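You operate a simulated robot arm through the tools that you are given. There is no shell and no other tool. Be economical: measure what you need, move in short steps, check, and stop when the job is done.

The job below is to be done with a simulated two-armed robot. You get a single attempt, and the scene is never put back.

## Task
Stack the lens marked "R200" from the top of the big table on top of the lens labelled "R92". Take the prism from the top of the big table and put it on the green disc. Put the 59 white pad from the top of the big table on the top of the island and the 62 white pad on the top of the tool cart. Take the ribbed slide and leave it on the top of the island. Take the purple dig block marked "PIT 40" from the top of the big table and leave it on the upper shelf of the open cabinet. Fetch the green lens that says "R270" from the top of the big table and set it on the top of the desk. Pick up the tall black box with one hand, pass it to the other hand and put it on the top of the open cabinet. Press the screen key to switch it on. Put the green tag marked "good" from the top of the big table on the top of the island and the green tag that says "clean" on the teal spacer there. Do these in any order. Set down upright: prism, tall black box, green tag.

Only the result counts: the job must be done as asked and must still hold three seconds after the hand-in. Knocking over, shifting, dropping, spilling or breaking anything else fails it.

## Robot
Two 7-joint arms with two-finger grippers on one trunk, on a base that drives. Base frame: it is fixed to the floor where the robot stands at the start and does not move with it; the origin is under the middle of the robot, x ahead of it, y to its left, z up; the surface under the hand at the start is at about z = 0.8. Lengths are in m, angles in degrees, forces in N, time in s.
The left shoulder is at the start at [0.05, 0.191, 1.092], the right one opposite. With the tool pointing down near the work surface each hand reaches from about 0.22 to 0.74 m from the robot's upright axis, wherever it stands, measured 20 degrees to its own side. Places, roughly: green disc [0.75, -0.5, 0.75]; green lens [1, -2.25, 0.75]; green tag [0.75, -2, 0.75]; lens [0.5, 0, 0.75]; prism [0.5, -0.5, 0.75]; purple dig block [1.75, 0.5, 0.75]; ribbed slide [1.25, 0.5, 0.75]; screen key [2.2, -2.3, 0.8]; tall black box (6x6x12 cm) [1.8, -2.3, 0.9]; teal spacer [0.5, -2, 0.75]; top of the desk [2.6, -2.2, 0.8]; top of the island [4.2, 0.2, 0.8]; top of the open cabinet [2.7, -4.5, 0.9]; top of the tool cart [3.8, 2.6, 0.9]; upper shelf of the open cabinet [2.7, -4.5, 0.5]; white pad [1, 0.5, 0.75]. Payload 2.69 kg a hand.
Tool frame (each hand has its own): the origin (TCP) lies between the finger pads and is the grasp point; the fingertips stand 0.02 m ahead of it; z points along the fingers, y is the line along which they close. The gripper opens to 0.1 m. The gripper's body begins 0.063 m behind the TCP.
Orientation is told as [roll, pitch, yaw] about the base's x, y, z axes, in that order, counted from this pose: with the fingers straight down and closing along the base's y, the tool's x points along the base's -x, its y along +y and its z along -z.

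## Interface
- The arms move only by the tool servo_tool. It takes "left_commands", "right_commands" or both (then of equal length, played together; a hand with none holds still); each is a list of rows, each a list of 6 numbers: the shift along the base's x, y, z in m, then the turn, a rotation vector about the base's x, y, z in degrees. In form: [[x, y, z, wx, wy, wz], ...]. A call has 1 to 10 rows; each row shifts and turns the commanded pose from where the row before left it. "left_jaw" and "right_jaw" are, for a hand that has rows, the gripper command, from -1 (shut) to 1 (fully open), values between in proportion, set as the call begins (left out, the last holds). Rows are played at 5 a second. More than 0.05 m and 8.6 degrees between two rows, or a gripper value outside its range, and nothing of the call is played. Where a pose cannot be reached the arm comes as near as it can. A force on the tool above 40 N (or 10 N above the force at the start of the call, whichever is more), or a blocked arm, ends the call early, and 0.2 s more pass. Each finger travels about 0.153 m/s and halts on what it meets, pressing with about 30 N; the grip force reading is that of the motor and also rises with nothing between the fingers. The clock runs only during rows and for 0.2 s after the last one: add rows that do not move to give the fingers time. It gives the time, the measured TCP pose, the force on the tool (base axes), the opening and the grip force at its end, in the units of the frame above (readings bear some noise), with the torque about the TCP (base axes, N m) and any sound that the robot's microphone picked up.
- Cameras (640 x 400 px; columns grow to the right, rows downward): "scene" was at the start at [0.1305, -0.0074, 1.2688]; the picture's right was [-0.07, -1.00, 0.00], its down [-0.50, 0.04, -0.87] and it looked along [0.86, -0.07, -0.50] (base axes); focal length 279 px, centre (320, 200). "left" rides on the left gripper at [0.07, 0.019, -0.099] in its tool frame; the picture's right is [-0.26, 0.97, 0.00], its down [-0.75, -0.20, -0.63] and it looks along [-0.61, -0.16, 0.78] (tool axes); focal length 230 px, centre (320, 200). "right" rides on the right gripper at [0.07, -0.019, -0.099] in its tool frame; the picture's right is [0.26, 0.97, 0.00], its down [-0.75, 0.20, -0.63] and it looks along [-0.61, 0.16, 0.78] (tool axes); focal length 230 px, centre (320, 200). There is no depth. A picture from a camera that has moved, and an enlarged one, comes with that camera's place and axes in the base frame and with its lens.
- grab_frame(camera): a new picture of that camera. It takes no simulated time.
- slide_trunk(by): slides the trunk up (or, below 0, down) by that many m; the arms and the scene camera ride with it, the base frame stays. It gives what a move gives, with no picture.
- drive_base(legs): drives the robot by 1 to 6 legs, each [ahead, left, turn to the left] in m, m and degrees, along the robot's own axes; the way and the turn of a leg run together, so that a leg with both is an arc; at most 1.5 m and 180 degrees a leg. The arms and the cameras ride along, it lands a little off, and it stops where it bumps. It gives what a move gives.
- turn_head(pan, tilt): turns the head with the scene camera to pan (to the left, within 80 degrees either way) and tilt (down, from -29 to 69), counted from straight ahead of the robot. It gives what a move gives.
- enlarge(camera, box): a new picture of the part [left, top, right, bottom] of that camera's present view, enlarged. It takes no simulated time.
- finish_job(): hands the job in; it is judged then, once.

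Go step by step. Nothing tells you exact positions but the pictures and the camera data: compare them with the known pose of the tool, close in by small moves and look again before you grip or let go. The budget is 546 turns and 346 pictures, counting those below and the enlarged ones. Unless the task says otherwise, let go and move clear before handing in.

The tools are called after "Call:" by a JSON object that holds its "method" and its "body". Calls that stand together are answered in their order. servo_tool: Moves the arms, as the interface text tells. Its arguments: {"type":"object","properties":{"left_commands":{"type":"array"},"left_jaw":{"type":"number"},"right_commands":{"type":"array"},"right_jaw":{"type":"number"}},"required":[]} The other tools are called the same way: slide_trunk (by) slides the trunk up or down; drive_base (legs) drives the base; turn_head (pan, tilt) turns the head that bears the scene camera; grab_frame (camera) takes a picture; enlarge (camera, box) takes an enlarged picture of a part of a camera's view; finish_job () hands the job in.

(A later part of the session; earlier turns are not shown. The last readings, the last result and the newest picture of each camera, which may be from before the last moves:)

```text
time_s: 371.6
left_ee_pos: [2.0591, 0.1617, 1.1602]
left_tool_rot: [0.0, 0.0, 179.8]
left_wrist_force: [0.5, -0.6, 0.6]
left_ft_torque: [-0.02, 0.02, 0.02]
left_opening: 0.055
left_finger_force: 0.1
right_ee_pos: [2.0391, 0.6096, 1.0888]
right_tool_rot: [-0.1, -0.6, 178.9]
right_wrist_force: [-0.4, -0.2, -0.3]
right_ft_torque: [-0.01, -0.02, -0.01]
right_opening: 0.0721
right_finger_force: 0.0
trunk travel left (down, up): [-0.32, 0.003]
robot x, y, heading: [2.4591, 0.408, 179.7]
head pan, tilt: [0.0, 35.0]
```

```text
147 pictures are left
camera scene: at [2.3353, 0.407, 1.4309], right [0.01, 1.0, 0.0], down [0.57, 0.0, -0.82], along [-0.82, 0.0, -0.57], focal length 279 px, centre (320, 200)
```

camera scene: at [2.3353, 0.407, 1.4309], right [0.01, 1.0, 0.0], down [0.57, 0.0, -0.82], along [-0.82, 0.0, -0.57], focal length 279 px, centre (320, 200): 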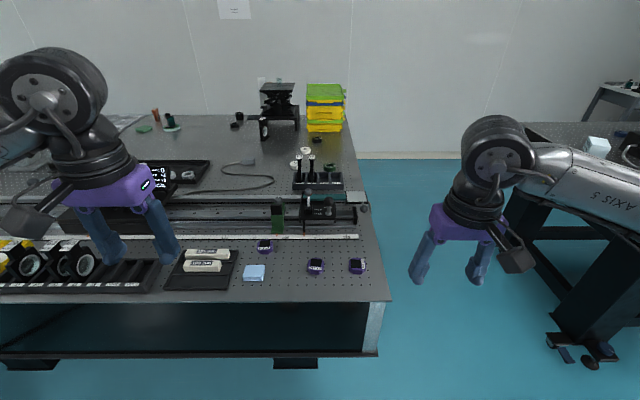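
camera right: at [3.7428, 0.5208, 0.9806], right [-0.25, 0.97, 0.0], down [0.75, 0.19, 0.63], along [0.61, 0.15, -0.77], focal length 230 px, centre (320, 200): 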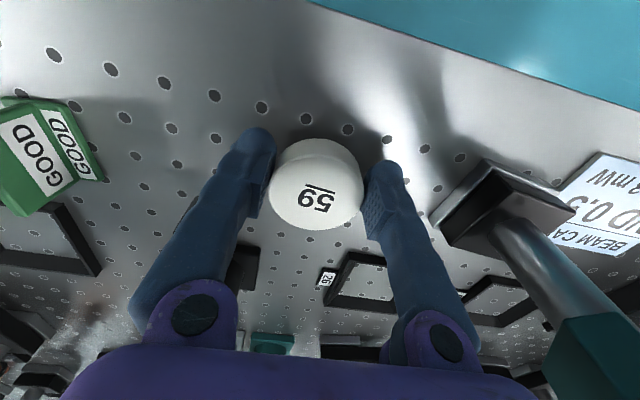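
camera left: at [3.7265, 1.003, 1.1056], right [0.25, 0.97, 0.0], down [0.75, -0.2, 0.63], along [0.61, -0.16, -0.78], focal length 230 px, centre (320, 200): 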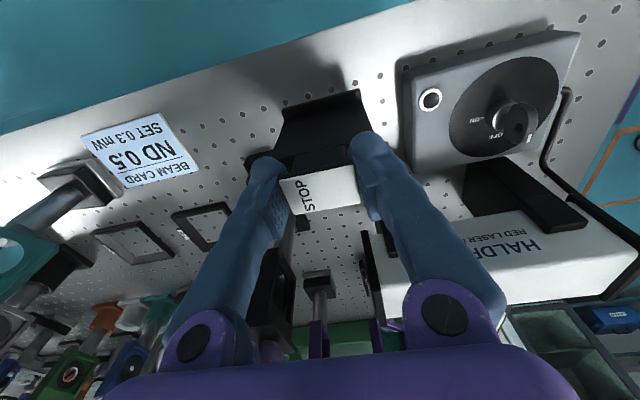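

PIT 40 is visible near the ruler. Driving closer, lowering trunk, and measuring.

Call:
{"method": "drive_base", "body": {"legs": [[0.16, 0, 0]]}}

Call:
{"method": "slide_trunk", "body": {"by": -0.12}}

Call:
{"method": "turn_head", "body": {"pan": 10, "tilt": 45}}

Call:
{"method": "servo_tool", "body": {"left_commands": [[-0.045, 0.02, 0, 0, 0, 0], [-0.045, 0.02, 0, 0, 0, 0], [-0.045, 0.02, 0, 0, 0, 0], [-0.03, 0.015, 0, 0, 0, 0], [0, 0, -0.03, 0, 0, 0], [0, 0, 0, 0, 0, 0]], "left_jaw": 0.6}}

Call:
{"method": "grab_frame", "body": {"camera": "left"}}

Call:
{"method": "grab_frame", "body": {"camera": "scene"}}

```text
time_s: 373.0
left_ee_pos: [1.9, 0.1619, 1.1606]
left_tool_rot: [0.1, -0.1, -179.9]
left_wrist_force: [0.0, -0.6, 0.1]
left_ft_torque: [-0.01, -0.03, -0.02]
left_opening: 0.055
left_finger_force: 0.0
right_ee_pos: [1.8789, 0.6082, 1.0881]
right_tool_rot: [0.0, -0.7, 179.2]
right_wrist_force: [0.1, -0.7, 0.3]
right_ft_torque: [0.02, -0.04, 0.01]
right_opening: 0.0719
right_finger_force: 0.1
trunk travel left (down, up): [-0.32, 0.003]
robot x, y, heading: [2.3027, 0.4059, 179.7]
head pan, tilt: [0.0, 35.0]
```

```text
time_s: 374.5
left_ee_pos: [1.901, 0.1621, 1.0404]
left_tool_rot: [0.0, -0.1, -180.0]
left_wrist_force: [-0.3, 0.5, -0.1]
left_ft_torque: [0.0, -0.01, -0.02]
left_opening: 0.0551
left_finger_force: 0.2
right_ee_pos: [1.8783, 0.6082, 0.9676]
right_tool_rot: [-0.1, -0.6, 179.2]
right_wrist_force: [0.6, 0.2, -0.2]
right_ft_torque: [-0.02, -0.01, -0.01]
right_opening: 0.0719
right_finger_force: 0.0
trunk travel left (down, up): [-0.2, 0.123]
robot x, y, heading: [2.3045, 0.4082, 179.8]
head pan, tilt: [0.0, 35.0]
```

```text
time_s: 375.2
left_ee_pos: [1.8999, 0.1622, 1.0402]
left_tool_rot: [0.1, -0.1, -179.9]
left_wrist_force: [-0.7, 0.6, 0.3]
left_ft_torque: [0.0, 0.0, 0.01]
left_opening: 0.055
left_finger_force: 0.0
right_ee_pos: [1.879, 0.6088, 0.9678]
right_tool_rot: [-0.1, -0.6, 179.2]
right_wrist_force: [-0.1, -0.3, 0.3]
right_ft_torque: [0.03, 0.02, 0.03]
right_opening: 0.0719
right_finger_force: 0.0
trunk travel left (down, up): [-0.2, 0.123]
robot x, y, heading: [2.3031, 0.4099, 179.8]
head pan, tilt: [10.0, 45.0]
```

```text
time_s: 376.6
left_ee_pos: [1.735, 0.238, 1.0092]
left_tool_rot: [0.1, -0.1, -179.9]
left_wrist_force: [0.3, 0.2, 0.4]
left_ft_torque: [-0.01, 0.0, 0.04]
left_opening: 0.08
left_finger_force: 0.0
right_ee_pos: [1.8777, 0.6089, 0.9674]
right_tool_rot: [0.0, -0.5, 179.2]
right_wrist_force: [0.4, 0.2, 0.0]
right_ft_torque: [0.02, 0.01, -0.03]
right_opening: 0.0718
right_finger_force: 0.0
trunk travel left (down, up): [-0.2, 0.123]
robot x, y, heading: [2.3051, 0.4091, 179.8]
head pan, tilt: [10.0, 45.0]
```

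```text
146 pictures are left
camera left: at [1.8036, 0.2186, 1.1087], right [-0.26, -0.97, 0.0], down [-0.75, 0.2, 0.63], along [-0.61, 0.16, -0.78], focal length 230 px, centre (320, 200)
```

left: 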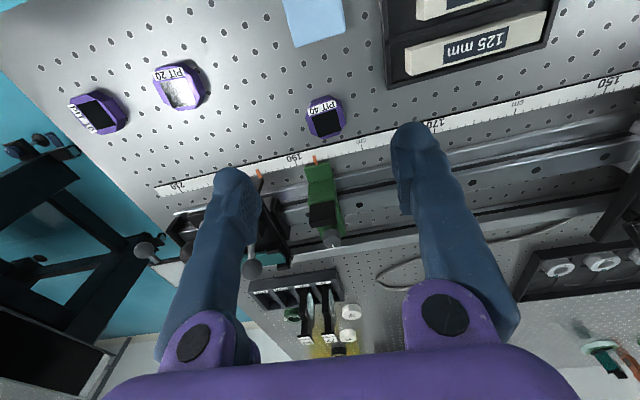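

```text
145 pictures are left
camera scene: at [2.1841, 0.3935, 1.2961], right [-0.17, 0.99, 0.0], down [0.7, 0.12, -0.71], along [-0.7, -0.12, -0.71], focal length 279 px, centre (320, 200)
```

scene: 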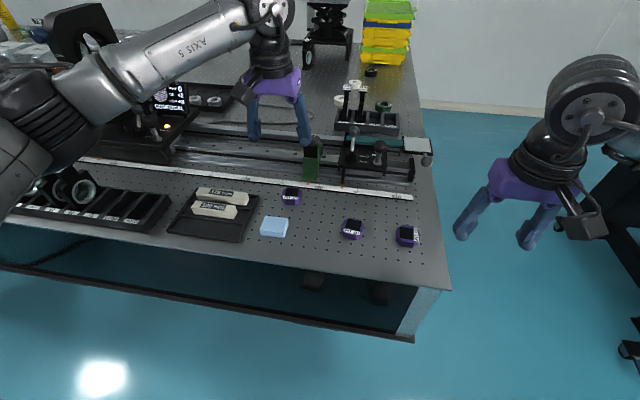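

PIT 40 is at (1.705, 0.238). Aligning and lowering.

Call:
{"method": "servo_tool", "body": {"left_commands": [[-0.03, 0, 0, 0, 0, 0], [0, 0, -0.04, 0, 0, 0], [0, 0, -0.04, 0, 0, 0], [0, 0, -0.04, 0, 0, 0], [0, 0, 0, 0, 0, 0]]}}

Call:
{"method": "grab_frame", "body": {"camera": "left"}}

Call:
{"method": "enlarge", "body": {"camera": "scene", "box": [220, 110, 380, 250]}}

```text
time_s: 377.8
left_ee_pos: [1.7058, 0.2372, 0.8902]
left_tool_rot: [0.0, -0.1, -180.0]
left_wrist_force: [-0.9, 0.5, -0.5]
left_ft_torque: [0.03, -0.02, 0.0]
left_opening: 0.0802
left_finger_force: 0.2
right_ee_pos: [1.8793, 0.6091, 0.9683]
right_tool_rot: [0.0, -0.6, 179.2]
right_wrist_force: [-0.4, -0.4, 0.2]
right_ft_torque: [0.04, 0.01, 0.0]
right_opening: 0.0722
right_finger_force: 0.1
trunk travel left (down, up): [-0.2, 0.123]
robot x, y, heading: [2.3013, 0.4074, 179.8]
head pan, tilt: [10.0, 45.0]
```

```text
144 pictures are left
camera left: at [1.7743, 0.2179, 0.9891], right [-0.26, -0.97, 0.0], down [-0.75, 0.2, 0.63], along [-0.61, 0.16, -0.78], focal length 230 px, centre (320, 200)
```

left: 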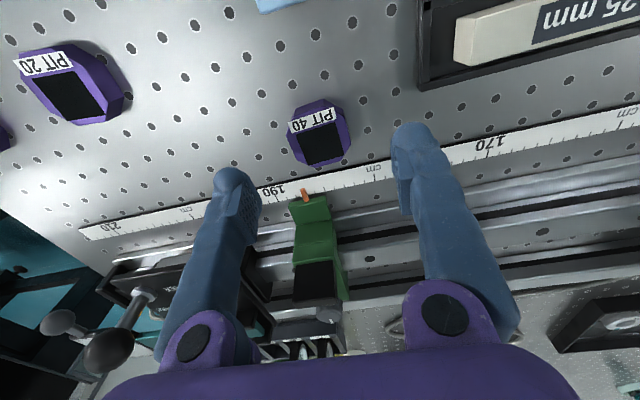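

```text
2.86 times, centred on (300, 180) of scene
camera zoom: at [2.1841, 0.3933, 1.2961], right [-0.17, 0.99, 0.0], down [0.7, 0.12, -0.71], along [-0.7, -0.12, -0.71], focal length 798 px, centre (377, 257)
```

zoom: 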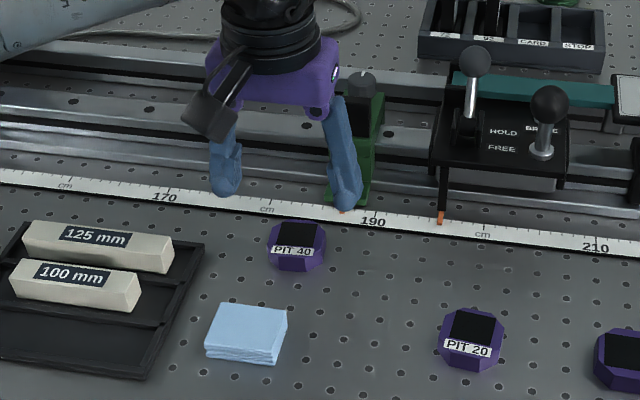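

Call:
{"method": "servo_tool", "body": {"left_commands": [[0, 0, -0.03, 0, 0, 0], [0, 0, -0.03, 0, 0, 0], [0, 0, -0.01, 0, 0, 0], [0, 0, 0, 0, 0, 0]]}}

Call:
{"method": "servo_tool", "body": {"left_commands": [[0, 0, 0, 0, 0, 0], [0, 0, 0, 0, 0, 0], [0, 0, 0, 0, 0, 0], [0, 0, 0, 0, 0, 0]], "left_jaw": -1}}

Call:
{"method": "servo_tool", "body": {"left_commands": [[0, 0, 0.02, 0, 0, 0], [0, 0, 0.04, 0, 0, 0], [0, 0, 0.04, 0, 0, 0], [0, 0, 0.045, 0, 0, 0], [0, 0, 0.045, 0, 0, 0], [0, 0, 0, 0, 0, 0]]}}

Call:
{"method": "grab_frame", "body": {"camera": "left"}}

```text
time_s: 378.8
left_ee_pos: [1.7042, 0.2371, 0.8205]
left_tool_rot: [0.0, -0.1, -179.9]
left_wrist_force: [0.0, -0.6, 0.1]
left_ft_torque: [-0.03, 0.01, -0.01]
left_opening: 0.0801
left_finger_force: 0.1
right_ee_pos: [1.8788, 0.6092, 0.9683]
right_tool_rot: [-0.1, -0.6, 179.2]
right_wrist_force: [0.5, -0.5, 0.0]
right_ft_torque: [-0.05, 0.01, 0.0]
right_opening: 0.0718
right_finger_force: 0.1
trunk travel left (down, up): [-0.2, 0.123]
robot x, y, heading: [2.304, 0.4081, 179.8]
head pan, tilt: [10.0, 45.0]
```

```text
time_s: 379.8
left_ee_pos: [1.7037, 0.2374, 0.8207]
left_tool_rot: [0.0, -0.1, -179.9]
left_wrist_force: [-0.1, -0.2, -0.7]
left_ft_torque: [-0.02, -0.01, -0.01]
left_opening: 0.0468
left_finger_force: 30.0
right_ee_pos: [1.8784, 0.6092, 0.9679]
right_tool_rot: [-0.1, -0.6, 179.3]
right_wrist_force: [0.6, -0.3, -0.5]
right_ft_torque: [-0.03, -0.01, -0.02]
right_opening: 0.0719
right_finger_force: 0.0
trunk travel left (down, up): [-0.2, 0.123]
robot x, y, heading: [2.3059, 0.4102, 179.7]
head pan, tilt: [10.0, 45.0]
```

```text
time_s: 381.2
left_ee_pos: [1.7041, 0.2347, 1.011]
left_tool_rot: [0.0, -0.1, -179.9]
left_wrist_force: [-0.2, 1.6, -0.7]
left_ft_torque: [0.01, 0.03, -0.01]
left_opening: 0.047
left_finger_force: 30.0
right_ee_pos: [1.8792, 0.61, 0.9694]
right_tool_rot: [-0.2, -0.6, 179.2]
right_wrist_force: [0.6, -0.6, 0.8]
right_ft_torque: [-0.01, 0.03, 0.0]
right_opening: 0.0721
right_finger_force: 0.1
trunk travel left (down, up): [-0.2, 0.123]
robot x, y, heading: [2.3029, 0.4113, 179.6]
head pan, tilt: [10.0, 45.0]
```

```text
142 pictures are left
camera left: at [1.7727, 0.2165, 1.1111], right [-0.26, -0.97, 0.0], down [-0.75, 0.2, 0.63], along [-0.61, 0.16, -0.78], focal length 230 px, centre (320, 200)
```

left: 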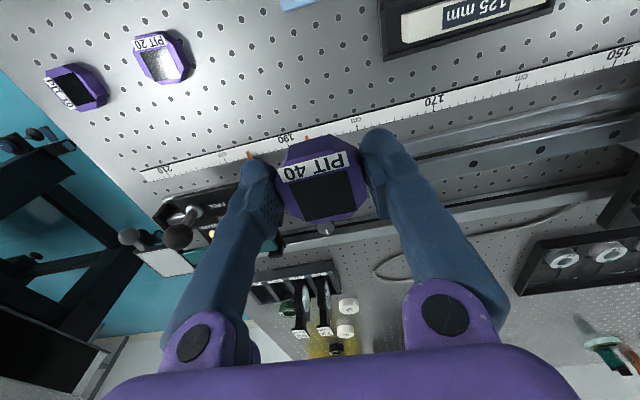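

PIT 40 held. Retracting both hands and driving to the table's end for pad 62.

Call:
{"method": "servo_tool", "body": {"left_commands": [[0.045, 0, 0.03, 0, 0, 0], [0.045, 0, 0.03, 0, 0, 0], [0.045, 0, 0, 0, 0, 0], [0.045, 0, 0, 0, 0, 0], [0.045, 0, 0, 0, 0, 0], [0.045, 0, 0, 0, 0, 0]], "right_commands": [[0, 0, 0.04, 0, 0.6, 0], [0, 0, 0.04, 0, 0, 0], [0, 0, 0.03, 0, 0, 0], [0, 0, 0, 0, 0, 0], [0, 0, 0, 0, 0, 0], [0, 0, 0, 0, 0, 0]]}}

Call:
{"method": "drive_base", "body": {"legs": [[-0.4, 0, 0], [0, -0.68, 0], [0, 0, 90]]}}

Call:
{"method": "drive_base", "body": {"legs": [[0, -1.38, 0]]}}

Call:
{"method": "turn_head", "body": {"pan": -10, "tilt": 42}}

Call:
{"method": "grab_frame", "body": {"camera": "scene"}}

```text
refused: row 1 steps farther than a row can; nothing moved
```

```text
time_s: 393.6
left_ee_pos: [2.887, 0.4976, 1.0115]
left_tool_rot: [-0.1, -0.1, -88.5]
left_wrist_force: [0.5, 0.2, -1.1]
left_ft_torque: [0.02, -0.02, -0.02]
left_opening: 0.0467
left_finger_force: 29.7
right_ee_pos: [2.5072, 0.6612, 0.9683]
right_tool_rot: [-0.1, -0.6, -89.2]
right_wrist_force: [-0.6, -0.3, 0.3]
right_ft_torque: [-0.01, 0.0, 0.0]
right_opening: 0.0721
right_finger_force: 0.0
trunk travel left (down, up): [-0.2, 0.123]
robot x, y, heading: [2.697, 1.0942, -88.9]
head pan, tilt: [10.0, 45.0]
```

```text
time_s: 405.9
left_ee_pos: [1.5218, 0.4508, 1.0119]
left_tool_rot: [0.0, -0.2, -86.6]
left_wrist_force: [0.7, 0.1, 0.0]
left_ft_torque: [0.0, -0.01, -0.02]
left_opening: 0.047
left_finger_force: 29.5
right_ee_pos: [1.1383, 0.6033, 0.9684]
right_tool_rot: [-0.1, -0.6, -87.5]
right_wrist_force: [0.3, 0.7, -0.4]
right_ft_torque: [0.0, -0.04, 0.02]
right_opening: 0.072
right_finger_force: 0.1
trunk travel left (down, up): [-0.2, 0.123]
robot x, y, heading: [1.3136, 1.0361, -87.0]
head pan, tilt: [10.0, 45.0]
```

```text
time_s: 406.8
left_ee_pos: [1.5219, 0.4505, 1.0119]
left_tool_rot: [0.1, -0.1, -86.7]
left_wrist_force: [-0.2, 0.7, -0.8]
left_ft_torque: [-0.01, -0.01, -0.02]
left_opening: 0.0468
left_finger_force: 29.6
right_ee_pos: [1.138, 0.6027, 0.9686]
right_tool_rot: [0.0, -0.7, -87.5]
right_wrist_force: [-0.2, -1.4, -0.1]
right_ft_torque: [-0.02, -0.02, 0.02]
right_opening: 0.072
right_finger_force: 0.0
trunk travel left (down, up): [-0.2, 0.123]
robot x, y, heading: [1.3135, 1.0414, -87.0]
head pan, tilt: [-10.0, 42.0]
```

```text
141 pictures are left
camera scene: at [1.3075, 0.9156, 1.3004], right [-0.99, 0.12, 0.0], down [0.08, 0.66, -0.74], along [-0.09, -0.74, -0.67], focal length 279 px, centre (320, 200)
```

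scene: 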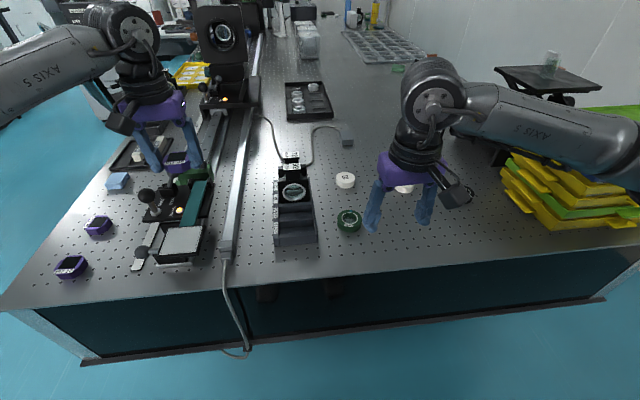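

Objects are undisturbed. I raise and retract the left hand, then edge ahead and reach for pad 62 at (1.165, 0.311).

Call:
{"method": "servo_tool", "body": {"left_commands": [[0, 0, 0.04, 0, 0, 0], [0, 0, 0.04, 0, 0, 0], [0, 0.045, 0, 0, 0, 0], [0, 0.045, 0, 0, 0, 0], [0, 0.045, 0, 0, 0, 0], [0, 0.045, 0, 0, 0, 0]], "right_commands": [[0, 0, 0.03, 0, 0, 0], [0, 0, 0.03, 0, 0, 0], [0, 0, 0, 0, 0.6, 0], [0, 0, 0, 0, 0, 0], [0, 0, 0, 0, 0, 0], [0, 0, 0, 0, 0, 0]]}}

Call:
{"method": "drive_base", "body": {"legs": [[0.09, 0, -2.8]]}}

Call:
{"method": "servo_tool", "body": {"right_commands": [[0.01, -0.045, 0, 0, 0, 0], [0.01, -0.045, 0, 0, 0, 0], [0.01, -0.045, 0, 0, 0, 0], [0.01, -0.04, -0.02, 0, 0, 0], [0, -0.025, -0.03, 0, 0, 0], [0, 0, -0.03, 0, 0, 0], [0, 0, 0, 0, 0, 0]], "right_jaw": 0.8}}

Call:
{"method": "grab_frame", "body": {"camera": "right"}}

Call:
{"method": "grab_frame", "body": {"camera": "scene"}}

```text
time_s: 408.2
left_ee_pos: [1.5208, 0.6329, 1.0935]
left_tool_rot: [0.0, -0.2, -86.7]
left_wrist_force: [0.3, 0.0, -0.7]
left_ft_torque: [0.0, 0.0, -0.02]
left_opening: 0.047
left_finger_force: 29.8
right_ee_pos: [1.1382, 0.6028, 1.0289]
right_tool_rot: [-0.7, -0.6, -87.5]
right_wrist_force: [0.0, -1.0, -0.1]
right_ft_torque: [-0.02, -0.02, 0.01]
right_opening: 0.0722
right_finger_force: 0.0
trunk travel left (down, up): [-0.2, 0.123]
robot x, y, heading: [1.3138, 1.0413, -86.9]
head pan, tilt: [-10.0, 42.0]
```

```text
time_s: 409.3
left_ee_pos: [1.5023, 0.5318, 1.092]
left_tool_rot: [-0.1, -0.1, -89.5]
left_wrist_force: [0.3, -0.9, -0.4]
left_ft_torque: [0.04, -0.01, -0.03]
left_opening: 0.0468
left_finger_force: 30.1
right_ee_pos: [1.1212, 0.5218, 1.0286]
right_tool_rot: [-0.7, -0.5, -90.3]
right_wrist_force: [0.9, -0.6, 0.2]
right_ft_torque: [0.03, -0.01, -0.01]
right_opening: 0.072
right_finger_force: 0.1
trunk travel left (down, up): [-0.2, 0.123]
robot x, y, heading: [1.3172, 0.9508, -89.8]
head pan, tilt: [-10.0, 42.0]
```

```text
time_s: 410.9
left_ee_pos: [1.5025, 0.5325, 1.0924]
left_tool_rot: [0.0, -0.1, -89.4]
left_wrist_force: [0.7, -0.8, -0.7]
left_ft_torque: [0.0, -0.01, 0.02]
left_opening: 0.0468
left_finger_force: 29.5
right_ee_pos: [1.1596, 0.3234, 0.9482]
right_tool_rot: [-0.7, -0.5, -90.2]
right_wrist_force: [0.3, 0.1, -0.2]
right_ft_torque: [0.02, 0.02, -0.01]
right_opening: 0.0901
right_finger_force: 0.0
trunk travel left (down, up): [-0.2, 0.123]
robot x, y, heading: [1.3179, 0.9453, -89.8]
head pan, tilt: [-10.0, 42.0]
```

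```text
140 pictures are left
camera right: at [1.1428, 0.3952, 1.0467], right [0.97, 0.25, -0.01], down [0.2, -0.74, 0.64], along [0.15, -0.62, -0.77], focal length 230 px, centre (320, 200)
```

right: 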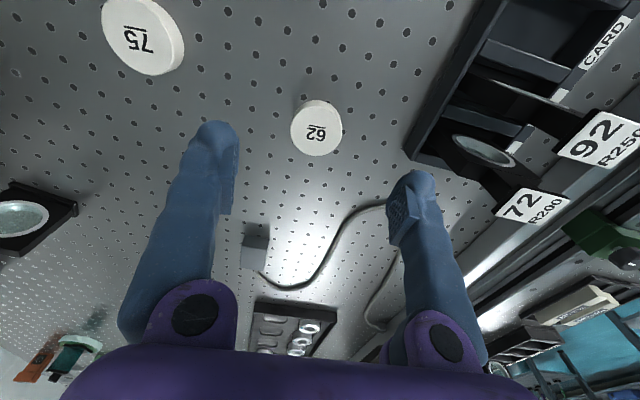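

```text
139 pictures are left
camera scene: at [1.3044, 0.8271, 1.3004], right [-0.99, 0.17, 0.0], down [0.11, 0.66, -0.74], along [-0.12, -0.73, -0.67], focal length 279 px, centre (320, 200)
```

scene: 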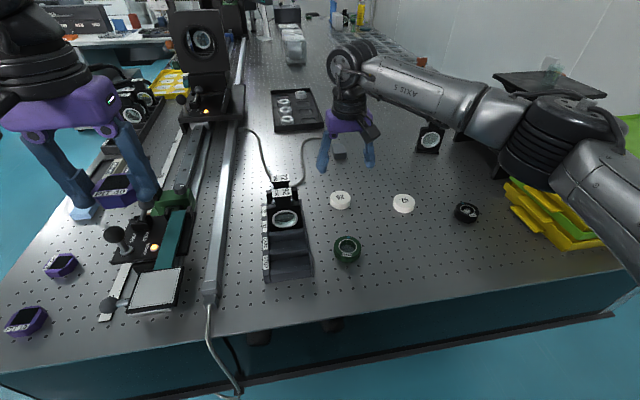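

I'll raise the trunk slightly so the right elbow stays well above the tray stack, then centre over pad 62.

Call:
{"method": "slide_trunk", "body": {"by": 0.05}}

Call:
{"method": "servo_tool", "body": {"right_commands": [[0.002, -0.014, 0, 0.7, 0.5, 0], [0, 0, -0.04, 0, 0, 0], [0, 0, -0.04, 0, 0, 0], [0, 0, -0.04, 0, 0, 0], [0, 0, 0, 0, 0, 0]]}}

Call:
{"method": "grab_frame", "body": {"camera": "right"}}

Call:
{"method": "grab_frame", "body": {"camera": "scene"}}

```text
time_s: 411.8
left_ee_pos: [1.5032, 0.533, 1.1428]
left_tool_rot: [0.0, 0.0, -89.4]
left_wrist_force: [-0.7, -0.4, -0.7]
left_ft_torque: [0.01, 0.01, 0.0]
left_opening: 0.0469
left_finger_force: 29.8
right_ee_pos: [1.1599, 0.3227, 0.9984]
right_tool_rot: [-0.7, -0.6, -90.3]
right_wrist_force: [0.1, 0.6, -0.7]
right_ft_torque: [-0.01, -0.01, 0.02]
right_opening: 0.09
right_finger_force: 0.0
trunk travel left (down, up): [-0.25, 0.073]
robot x, y, heading: [1.3176, 0.9482, -89.6]
head pan, tilt: [-10.0, 42.0]
```

```text
time_s: 413.0
left_ee_pos: [1.5019, 0.5325, 1.1435]
left_tool_rot: [0.0, -0.1, -89.4]
left_wrist_force: [-0.8, 0.4, -1.0]
left_ft_torque: [-0.01, -0.01, 0.0]
left_opening: 0.0469
left_finger_force: 30.2
right_ee_pos: [1.1616, 0.3087, 0.8759]
right_tool_rot: [-1.3, 0.0, -90.2]
right_wrist_force: [0.3, 0.1, -0.1]
right_ft_torque: [0.0, -0.01, 0.02]
right_opening: 0.0899
right_finger_force: 0.1
trunk travel left (down, up): [-0.25, 0.073]
robot x, y, heading: [1.3164, 0.9508, -89.6]
head pan, tilt: [-10.0, 42.0]
```

```text
138 pictures are left
camera right: at [1.1453, 0.3785, 0.9762], right [0.97, 0.25, -0.02], down [0.21, -0.75, 0.62], along [0.14, -0.61, -0.78], focal length 230 px, centre (320, 200)
```

right: 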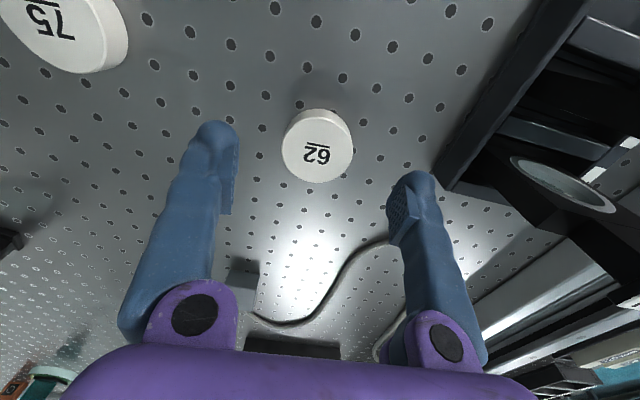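

```text
137 pictures are left
camera scene: at [1.3043, 0.8273, 1.3504], right [-0.99, 0.17, 0.0], down [0.11, 0.66, -0.74], along [-0.12, -0.73, -0.67], focal length 279 px, centre (320, 200)
```

scene: 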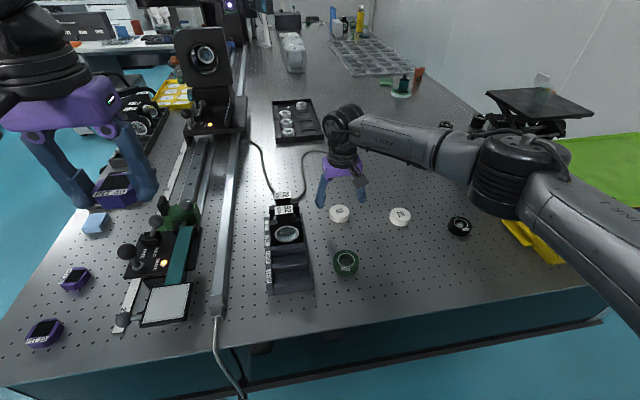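

Centred; correcting a tiny tilt and lowering to grip pad 62.

Call:
{"method": "servo_tool", "body": {"right_commands": [[0, 0, -0.02, 0, -1.3, 0], [0, 0, -0.02, 0, 0, 0], [0, 0, -0.013, 0, 0, 0], [0, 0, 0, 0, 0, 0]]}}

Call:
{"method": "servo_tool", "body": {"right_commands": [[0, 0, 0, 0, 0, 0], [0, 0, 0, 0, 0, 0], [0, 0, 0, 0, 0, 0], [0, 0, 0, 0, 0, 0]], "right_jaw": -1}}

Call:
{"method": "servo_tool", "body": {"right_commands": [[0, 0, 0.02, 0, 0, 0], [0, 0, 0.04, 0, 0, 0], [0, 0, 0.045, 0, 0, 0], [0, 0, 0.045, 0, 0, 0], [0, 0, 0.045, 0, 0, 0], [0, 0, 0.045, 0, 0, 0], [0, 0.045, 0, 0, 0, 0], [0, 0.045, 0, 0, 0, 0], [0, 0.045, 0, 0, 0, 0], [0, 0.045, 0, 0, 0, 0]]}}

Call:
{"method": "grab_frame", "body": {"camera": "right"}}

```text
time_s: 414.0
left_ee_pos: [1.5029, 0.5338, 1.1426]
left_tool_rot: [-0.1, -0.1, -89.4]
left_wrist_force: [-0.1, 0.1, -1.1]
left_ft_torque: [0.01, 0.01, 0.03]
left_opening: 0.0468
left_finger_force: 30.1
right_ee_pos: [1.1616, 0.3082, 0.8236]
right_tool_rot: [0.1, 0.1, -90.3]
right_wrist_force: [-0.1, 0.2, 0.0]
right_ft_torque: [0.01, 0.01, -0.01]
right_opening: 0.0901
right_finger_force: 0.0
trunk travel left (down, up): [-0.25, 0.073]
robot x, y, heading: [1.3201, 0.9476, -89.6]
head pan, tilt: [-10.0, 42.0]
```

```text
time_s: 415.0
left_ee_pos: [1.5032, 0.5331, 1.1432]
left_tool_rot: [-0.1, -0.1, -89.4]
left_wrist_force: [0.4, 0.1, -1.6]
left_ft_torque: [-0.01, 0.01, 0.02]
left_opening: 0.047
left_finger_force: 30.8
right_ee_pos: [1.1616, 0.3099, 0.8238]
right_tool_rot: [0.0, 0.1, -90.2]
right_wrist_force: [0.7, 0.6, -0.3]
right_ft_torque: [-0.01, 0.0, 0.0]
right_opening: 0.0515
right_finger_force: 29.4
trunk travel left (down, up): [-0.25, 0.073]
robot x, y, heading: [1.3172, 0.9503, -89.6]
head pan, tilt: [-10.0, 42.0]
```

```text
time_s: 417.2
left_ee_pos: [1.5028, 0.5332, 1.1445]
left_tool_rot: [0.0, -0.2, -89.4]
left_wrist_force: [0.9, 0.5, 0.0]
left_ft_torque: [-0.01, 0.0, 0.02]
left_opening: 0.047
left_finger_force: 30.0
right_ee_pos: [1.1619, 0.4898, 1.0634]
right_tool_rot: [0.2, 0.1, -90.4]
right_wrist_force: [0.1, 0.2, 0.3]
right_ft_torque: [-0.01, -0.02, -0.01]
right_opening: 0.0516
right_finger_force: 29.9
trunk travel left (down, up): [-0.25, 0.073]
robot x, y, heading: [1.3187, 0.9492, -89.7]
head pan, tilt: [-10.0, 42.0]
```

```text
136 pictures are left
camera right: at [1.1433, 0.5613, 1.163], right [0.97, 0.25, 0.0], down [0.19, -0.75, 0.63], along [0.16, -0.61, -0.78], focal length 230 px, centre (320, 200)
```

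right: 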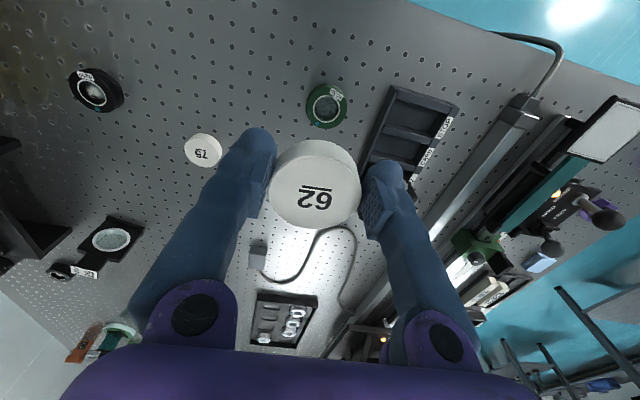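

Pad 62 held. Driving toward the tool cart.

Call:
{"method": "drive_base", "body": {"legs": [[-0.12, 0, 0], [0, 1.4, 0], [0, 0, 179], [0.3, -0.6, 0]]}}

Call:
{"method": "turn_head", "body": {"pan": -15, "tilt": 25}}

Call:
{"method": "grab_frame", "body": {"camera": "scene"}}

```text
time_s: 442.9
left_ee_pos: [3.1262, 1.767, 1.1426]
left_tool_rot: [0.1, 0.1, 88.6]
left_wrist_force: [1.0, -0.3, -0.8]
left_ft_torque: [-0.04, 0.02, 0.01]
left_opening: 0.0469
left_finger_force: 30.0
right_ee_pos: [3.4683, 1.7993, 1.0621]
right_tool_rot: [0.1, 0.1, 87.8]
right_wrist_force: [-0.3, 0.0, -0.2]
right_ft_torque: [0.01, 0.02, 0.07]
right_opening: 0.0503
right_finger_force: 30.0
trunk travel left (down, up): [-0.25, 0.073]
robot x, y, heading: [3.2986, 1.3433, 88.5]
head pan, tilt: [-10.0, 42.0]
```

```text
time_s: 443.7
left_ee_pos: [3.1273, 1.767, 1.1428]
left_tool_rot: [0.0, -0.1, 88.8]
left_wrist_force: [0.5, 0.6, -1.5]
left_ft_torque: [0.02, 0.01, 0.0]
left_opening: 0.0468
left_finger_force: 30.1
right_ee_pos: [3.4679, 1.7993, 1.0643]
right_tool_rot: [0.1, 0.1, 87.7]
right_wrist_force: [1.3, 0.5, 0.2]
right_ft_torque: [-0.01, 0.01, 0.0]
right_opening: 0.0502
right_finger_force: 29.6
trunk travel left (down, up): [-0.25, 0.073]
robot x, y, heading: [3.3002, 1.3466, 88.4]
head pan, tilt: [-15.0, 25.0]
```

```text
135 pictures are left
camera scene: at [3.3246, 1.4727, 1.3766], right [0.96, -0.28, 0.0], down [-0.12, -0.41, -0.91], along [0.26, 0.87, -0.42], focal length 279 px, centre (320, 200)
```

scene: 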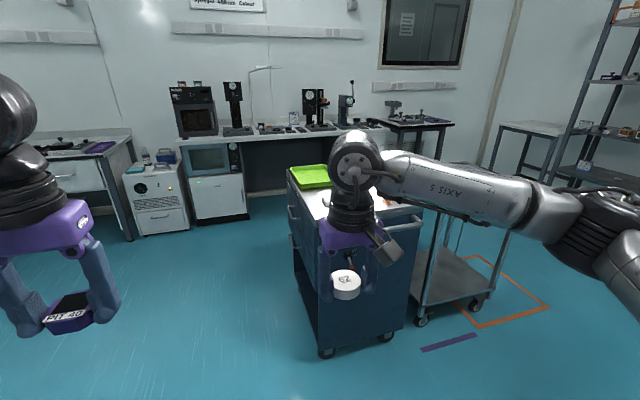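

The blue cart spans x≈3.6–4.0 with its front at y≈2.4. Approaching closer to see its top.

Call:
{"method": "drive_base", "body": {"legs": [[0.42, -0.42, 1.5]]}}

Call:
{"method": "turn_head", "body": {"pan": 0, "tilt": 35}}

Call:
{"method": "grab_frame", "body": {"camera": "scene"}}

Call:
{"method": "grab_frame", "body": {"camera": "right"}}

```text
time_s: 447.9
left_ee_pos: [3.5487, 2.1777, 1.1419]
left_tool_rot: [0.0, 0.0, 89.7]
left_wrist_force: [-0.2, -0.2, -1.0]
left_ft_torque: [0.01, 0.01, 0.01]
left_opening: 0.0468
left_finger_force: 30.3
right_ee_pos: [3.8897, 2.214, 1.064]
right_tool_rot: [0.1, 0.2, 88.9]
right_wrist_force: [0.5, 0.1, -1.1]
right_ft_torque: [-0.03, 0.02, 0.02]
right_opening: 0.05
right_finger_force: 29.5
trunk travel left (down, up): [-0.25, 0.073]
robot x, y, heading: [3.7285, 1.7579, 89.5]
head pan, tilt: [-15.0, 25.0]
```

```text
time_s: 448.7
left_ee_pos: [3.5475, 2.177, 1.1422]
left_tool_rot: [-0.1, -0.1, 89.9]
left_wrist_force: [0.4, -0.4, -0.8]
left_ft_torque: [0.03, 0.04, -0.02]
left_opening: 0.0471
left_finger_force: 30.3
right_ee_pos: [3.8908, 2.216, 1.0637]
right_tool_rot: [0.1, 0.1, 88.9]
right_wrist_force: [0.1, 0.4, -0.5]
right_ft_torque: [0.02, 0.0, 0.02]
right_opening: 0.0498
right_finger_force: 30.4
trunk travel left (down, up): [-0.25, 0.073]
robot x, y, heading: [3.7295, 1.758, 89.4]
head pan, tilt: [0.0, 35.0]
```

```text
134 pictures are left
camera scene: at [3.7286, 1.8845, 1.3609], right [1.0, -0.01, 0.0], down [-0.01, -0.57, -0.82], along [0.01, 0.82, -0.57], focal length 279 px, centre (320, 200)
```

scene: 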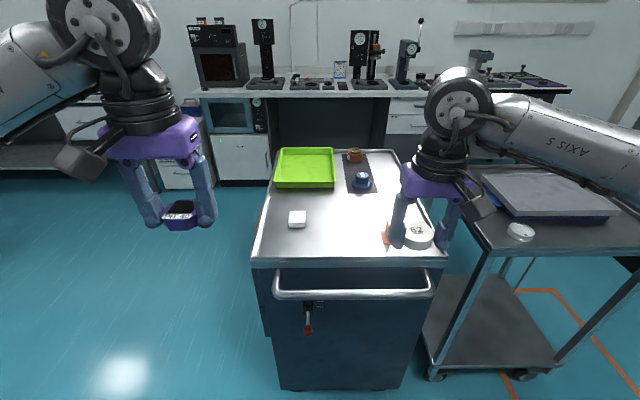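

```text
133 pictures are left
camera right: at [3.9077, 2.1459, 1.1627], right [-0.97, -0.24, 0.0], down [-0.18, 0.76, 0.63], along [-0.15, 0.61, -0.78], focal length 230 px, centre (320, 200)
```

right: 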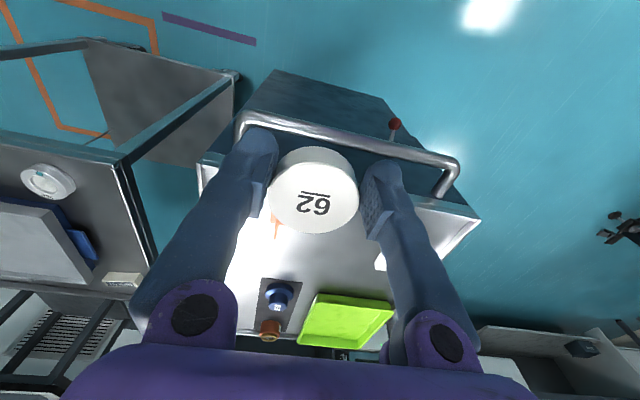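

Free spot on the cart top at about (3.78, 2.42). Moving pad 62 there.

Call:
{"method": "servo_tool", "body": {"right_commands": [[-0.022, 0.04, 0, 0, 0, 0], [-0.022, 0.04, 0, 0, 0, 0], [-0.022, 0.04, 0, 0, 0, 0], [-0.022, 0.04, 0, 0, 0, 0], [-0.022, 0.045, 0, 0, 0, 0], [0, 0, -0.04, 0, 0, 0], [0, 0, -0.02, 0, 0, 0], [0, 0, 0, 0, 0, 0]]}}

Call:
{"method": "grab_frame", "body": {"camera": "right"}}

Call:
{"method": "grab_frame", "body": {"camera": "scene"}}

```text
time_s: 450.5
left_ee_pos: [3.5485, 2.1774, 1.1434]
left_tool_rot: [0.0, -0.1, 89.8]
left_wrist_force: [-0.7, -0.1, -0.9]
left_ft_torque: [-0.01, -0.02, 0.03]
left_opening: 0.0465
left_finger_force: 30.2
right_ee_pos: [3.7815, 2.4152, 1.0023]
right_tool_rot: [0.2, 0.1, 89.0]
right_wrist_force: [0.1, 0.6, 0.1]
right_ft_torque: [-0.03, 0.04, 0.01]
right_opening: 0.0492
right_finger_force: 29.7
right hand out of reach, approached as far as the arm can: row 5
trunk travel left (down, up): [-0.25, 0.073]
robot x, y, heading: [3.7239, 1.7599, 89.4]
head pan, tilt: [0.0, 35.0]
```

```text
132 pictures are left
camera right: at [3.8001, 2.3451, 1.1008], right [-0.97, -0.24, 0.0], down [-0.18, 0.76, 0.63], along [-0.15, 0.61, -0.78], focal length 230 px, centre (320, 200)
```

right: 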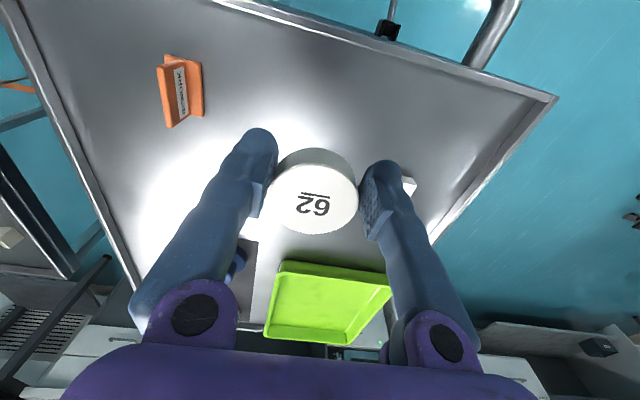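

```text
131 pictures are left
camera scene: at [3.7292, 1.8847, 1.3609], right [1.0, -0.01, 0.0], down [-0.01, -0.57, -0.82], along [0.01, 0.82, -0.57], focal length 279 px, centre (320, 200)
```

scene: 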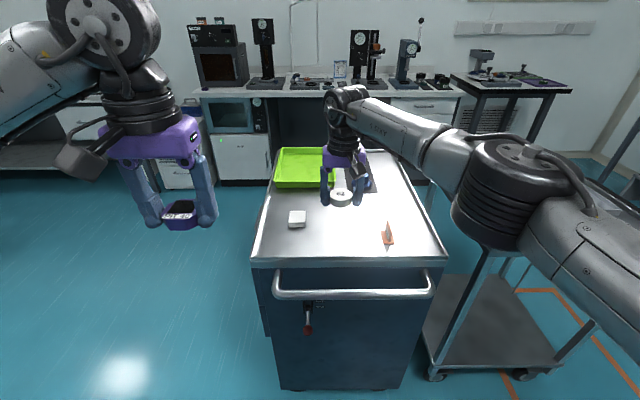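

Landing area is clear. Pulling back 3 cm for reach, then lowering stepwise.

Call:
{"method": "servo_tool", "body": {"right_commands": [[0, -0.03, 0, 0, 0, 0], [0, 0, -0.02, 0, 0, 0], [0, 0, -0.02, 0, 0, 0], [0, 0, 0, 0, 0, 0]]}}

Call:
{"method": "enlarge", "body": {"camera": "scene", "box": [250, 140, 450, 290]}}

Call:
{"method": "enlarge", "body": {"camera": "right", "box": [220, 100, 420, 250]}}

```text
time_s: 451.5
left_ee_pos: [3.5477, 2.177, 1.143]
left_tool_rot: [0.1, -0.1, 89.8]
left_wrist_force: [0.0, -0.6, -0.9]
left_ft_torque: [0.0, -0.01, -0.03]
left_opening: 0.0465
left_finger_force: 29.9
right_ee_pos: [3.7804, 2.3842, 0.9618]
right_tool_rot: [0.0, 0.1, 89.0]
right_wrist_force: [-0.5, -0.5, -0.1]
right_ft_torque: [0.03, 0.02, 0.02]
right_opening: 0.0494
right_finger_force: 30.0
trunk travel left (down, up): [-0.25, 0.073]
robot x, y, heading: [3.723, 1.7561, 89.6]
head pan, tilt: [0.0, 35.0]
```

```text
2.67 times, centred on (350, 215) of scene
camera zoom: at [3.7283, 1.8846, 1.3609], right [1.0, -0.01, 0.0], down [0.0, -0.57, -0.82], along [0.01, 0.82, -0.57], focal length 744 px, centre (240, 160)
```

zoom: 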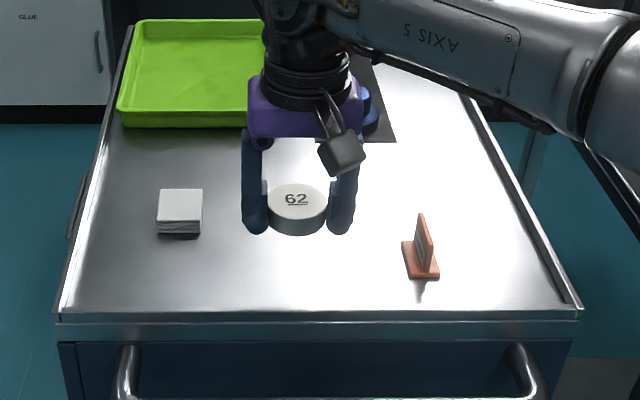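

```text
2.67 times, centred on (320, 175) of right
camera zoom: at [3.7997, 2.3159, 1.0616], right [-0.97, -0.24, 0.0], down [-0.18, 0.76, 0.63], along [-0.15, 0.61, -0.78], focal length 614 px, centre (320, 267)
```

zoom: 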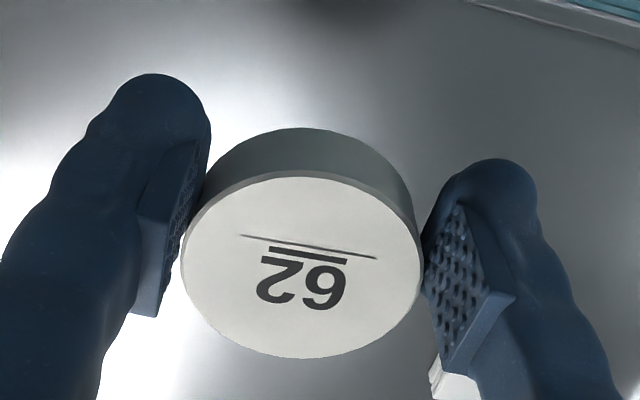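

Call:
{"method": "servo_tool", "body": {"right_commands": [[0, 0, -0.01, 0, 0, 0], [0, 0, -0.01, 0, 0, 0], [0, 0, 0, 0, 0, 0]]}}

Call:
{"method": "servo_tool", "body": {"right_commands": [[0, 0, -0.006, 0, 0, 0], [0, 0, -0.006, 0, 0, 0], [0, 0, 0, 0, 0, 0]]}}

Call:
{"method": "enlarge", "body": {"camera": "scene", "box": [290, 170, 390, 250]}}

```text
time_s: 452.3
left_ee_pos: [3.5481, 2.1765, 1.1422]
left_tool_rot: [0.0, -0.1, 89.8]
left_wrist_force: [-0.7, 0.0, -0.8]
left_ft_torque: [0.0, -0.05, 0.0]
left_opening: 0.0467
left_finger_force: 30.0
right_ee_pos: [3.7824, 2.3851, 0.9414]
right_tool_rot: [0.1, 0.1, 88.9]
right_wrist_force: [1.0, 0.2, -0.9]
right_ft_torque: [-0.03, 0.0, 0.01]
right_opening: 0.0492
right_finger_force: 29.5
trunk travel left (down, up): [-0.25, 0.073]
robot x, y, heading: [3.7276, 1.7565, 89.4]
head pan, tilt: [0.0, 35.0]
```

```text
time_s: 453.1
left_ee_pos: [3.5489, 2.1767, 1.1431]
left_tool_rot: [0.0, -0.1, 89.7]
left_wrist_force: [0.8, 0.9, -1.1]
left_ft_torque: [-0.03, 0.0, 0.01]
left_opening: 0.0468
left_finger_force: 30.2
right_ee_pos: [3.7812, 2.3834, 0.9317]
right_tool_rot: [0.2, 0.1, 88.8]
right_wrist_force: [-0.3, -0.1, -1.0]
right_ft_torque: [-0.02, 0.03, -0.04]
right_opening: 0.0494
right_finger_force: 30.1
trunk travel left (down, up): [-0.25, 0.073]
robot x, y, heading: [3.7296, 1.7555, 89.6]
head pan, tilt: [0.0, 35.0]
```

```text
5.00 times, centred on (340, 210) of scene
camera zoom: at [3.7285, 1.8846, 1.3609], right [1.0, -0.01, 0.0], down [0.0, -0.57, -0.82], along [0.01, 0.82, -0.57], focal length 1396 px, centre (220, 150)
```

zoom: 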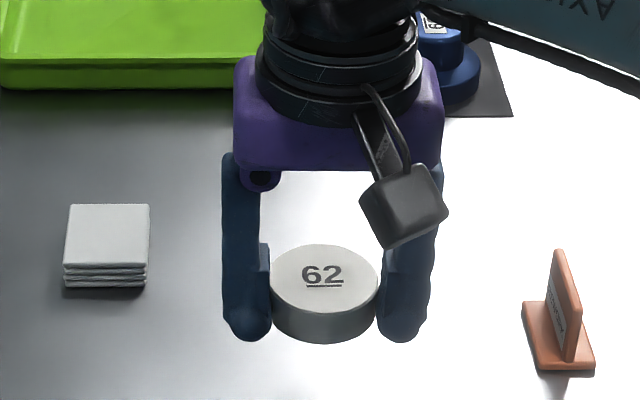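

Call:
{"method": "servo_tool", "body": {"right_commands": [[0, 0, -0.005, 0, 0, 0], [0, 0, -0.005, 0, 0, 0], [0, 0, 0, 0, 0, 0]]}}

Call:
{"method": "servo_tool", "body": {"right_commands": [[0, 0, -0.005, 0, 0, 0], [0, 0, -0.005, 0, 0, 0], [0, 0, 0, 0, 0, 0]]}}

Call:
{"method": "servo_tool", "body": {"right_commands": [[0, 0, -0.005, 0, 0, 0], [0, 0, -0.005, 0, 0, 0], [0, 0, 0, 0, 0, 0]]}}

```text
time_s: 453.9
left_ee_pos: [3.5489, 2.1765, 1.1417]
left_tool_rot: [0.0, -0.2, 89.8]
left_wrist_force: [0.3, 0.5, -0.6]
left_ft_torque: [-0.01, -0.01, -0.01]
left_opening: 0.0469
left_finger_force: 30.2
right_ee_pos: [3.7824, 2.3836, 0.9207]
right_tool_rot: [0.1, 0.1, 89.0]
right_wrist_force: [-0.1, -0.2, -0.2]
right_ft_torque: [-0.01, -0.03, 0.0]
right_opening: 0.0492
right_finger_force: 30.3
trunk travel left (down, up): [-0.25, 0.073]
robot x, y, heading: [3.7236, 1.752, 89.5]
head pan, tilt: [0.0, 35.0]
```

```text
time_s: 454.7
left_ee_pos: [3.5488, 2.177, 1.1438]
left_tool_rot: [-0.1, -0.1, 89.8]
left_wrist_force: [-0.3, -0.6, -0.7]
left_ft_torque: [-0.04, -0.01, -0.02]
left_opening: 0.0468
left_finger_force: 29.9
right_ee_pos: [3.7831, 2.3847, 0.9112]
right_tool_rot: [0.0, 0.1, 88.9]
right_wrist_force: [-1.0, 0.8, -0.4]
right_ft_torque: [-0.04, 0.01, 0.03]
right_opening: 0.049
right_finger_force: 30.0
trunk travel left (down, up): [-0.25, 0.073]
robot x, y, heading: [3.7234, 1.7583, 89.5]
head pan, tilt: [0.0, 35.0]
```

```text
time_s: 455.5
left_ee_pos: [3.5469, 2.1766, 1.1429]
left_tool_rot: [0.0, -0.2, 89.8]
left_wrist_force: [-0.7, -1.0, -0.6]
left_ft_torque: [0.04, -0.01, -0.01]
left_opening: 0.0466
left_finger_force: 30.0
right_ee_pos: [3.7824, 2.3828, 0.9005]
right_tool_rot: [0.1, 0.2, 88.9]
right_wrist_force: [0.2, 0.0, -0.1]
right_ft_torque: [0.01, 0.0, -0.05]
right_opening: 0.049
right_finger_force: 30.3
trunk travel left (down, up): [-0.25, 0.073]
robot x, y, heading: [3.7281, 1.7573, 89.5]
head pan, tilt: [0.0, 35.0]
```

Call:
{"method": "enlarge", "body": {"camera": "scene", "box": [290, 170, 390, 250]}}

Call:
{"method": "servo_tool", "body": {"right_commands": [[0, 0, -0.005, 0, 0, 0], [0, 0, -0.003, 0, 0, 0], [0, 0, 0, 0, 0, 0]]}}

```text
5.00 times, centred on (340, 210) of scene
camera zoom: at [3.7286, 1.8846, 1.3609], right [1.0, -0.01, 0.0], down [0.0, -0.57, -0.82], along [0.01, 0.82, -0.57], focal length 1396 px, centre (220, 150)
```

zoom: 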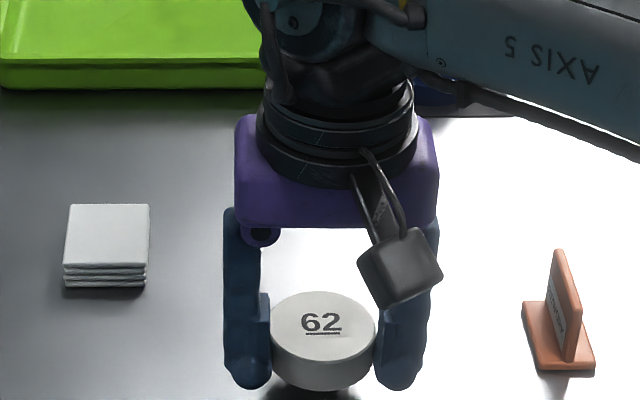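

```text
time_s: 456.3
left_ee_pos: [3.549, 2.1766, 1.1417]
left_tool_rot: [0.1, -0.2, 89.9]
left_wrist_force: [0.5, 0.4, -1.1]
left_ft_torque: [-0.02, 0.03, -0.04]
left_opening: 0.0468
left_finger_force: 30.6
right_ee_pos: [3.7815, 2.3841, 0.8927]
right_tool_rot: [0.0, 0.2, 88.9]
right_wrist_force: [0.7, -0.1, -1.0]
right_ft_torque: [-0.01, 0.02, 0.01]
right_opening: 0.0491
right_finger_force: 29.8
trunk travel left (down, up): [-0.25, 0.073]
robot x, y, heading: [3.7251, 1.7551, 89.5]
head pan, tilt: [0.0, 35.0]
```

Pad would land near the front lip; I raise slightly, and drive 7 cm closer so it lands further in.

Call:
{"method": "servo_tool", "body": {"right_commands": [[0, 0, 0.03, 0, 0, 0], [0, 0, 0, 0, 0, 0]]}}

Call:
{"method": "drive_base", "body": {"legs": [[0.07, 0, 0]]}}

Call:
{"method": "servo_tool", "body": {"right_commands": [[0, 0, -0.02, 0, 0, 0], [0, 0, -0.01, 0, 0, 0], [0, 0, 0, 0, 0, 0]]}}

Call:
{"method": "grab_frame", "body": {"camera": "scene"}}

Call:
{"method": "grab_frame", "body": {"camera": "right"}}

```text
time_s: 456.9
left_ee_pos: [3.5486, 2.1779, 1.143]
left_tool_rot: [0.1, -0.1, 89.8]
left_wrist_force: [-0.2, 0.5, -0.9]
left_ft_torque: [-0.02, 0.01, 0.03]
left_opening: 0.0468
left_finger_force: 29.7
right_ee_pos: [3.7824, 2.3836, 0.9229]
right_tool_rot: [0.1, 0.2, 88.9]
right_wrist_force: [-0.4, -0.5, -0.6]
right_ft_torque: [0.01, -0.01, 0.0]
right_opening: 0.0491
right_finger_force: 30.4
trunk travel left (down, up): [-0.25, 0.073]
robot x, y, heading: [3.7269, 1.7579, 89.4]
head pan, tilt: [0.0, 35.0]
```

```text
time_s: 457.9
left_ee_pos: [3.5496, 2.2478, 1.1421]
left_tool_rot: [-0.1, 0.0, 89.7]
left_wrist_force: [0.8, -0.5, -0.7]
left_ft_torque: [-0.04, 0.0, -0.01]
left_opening: 0.0469
left_finger_force: 30.3
right_ee_pos: [3.7833, 2.4526, 0.9229]
right_tool_rot: [0.1, 0.2, 88.8]
right_wrist_force: [0.5, -0.6, -1.0]
right_ft_torque: [-0.05, -0.02, -0.03]
right_opening: 0.0492
right_finger_force: 29.6
trunk travel left (down, up): [-0.25, 0.073]
robot x, y, heading: [3.7296, 1.8231, 89.5]
head pan, tilt: [0.0, 35.0]
```

```text
time_s: 458.7
left_ee_pos: [3.5483, 2.2467, 1.1438]
left_tool_rot: [0.1, -0.2, 89.7]
left_wrist_force: [-0.4, 0.1, -0.3]
left_ft_torque: [-0.02, 0.02, 0.01]
left_opening: 0.0466
left_finger_force: 29.7
right_ee_pos: [3.7832, 2.4521, 0.8929]
right_tool_rot: [0.1, 0.1, 88.9]
right_wrist_force: [-0.6, 0.6, -0.4]
right_ft_torque: [-0.02, -0.02, -0.01]
right_opening: 0.0488
right_finger_force: 29.7
trunk travel left (down, up): [-0.25, 0.073]
robot x, y, heading: [3.7271, 1.8262, 89.5]
head pan, tilt: [0.0, 35.0]
```

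```text
126 pictures are left
camera scene: at [3.7292, 1.9535, 1.3609], right [1.0, -0.01, 0.0], down [0.0, -0.57, -0.82], along [0.01, 0.82, -0.57], focal length 279 px, centre (320, 200)
```

scene: 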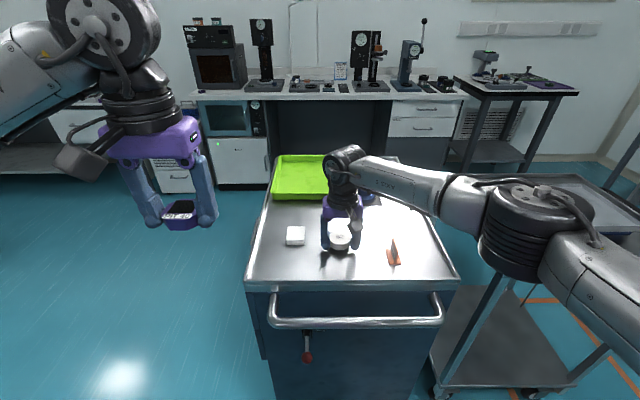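

```text
125 pictures are left
camera right: at [3.8004, 2.3826, 0.9932], right [-0.97, -0.24, 0.0], down [-0.19, 0.76, 0.63], along [-0.15, 0.61, -0.78], focal length 230 px, centre (320, 200)
```

right: 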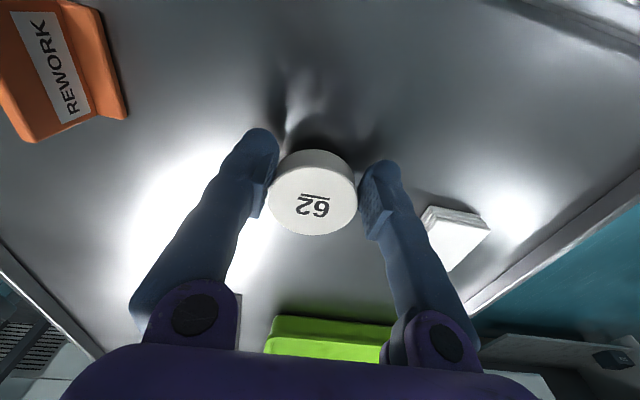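

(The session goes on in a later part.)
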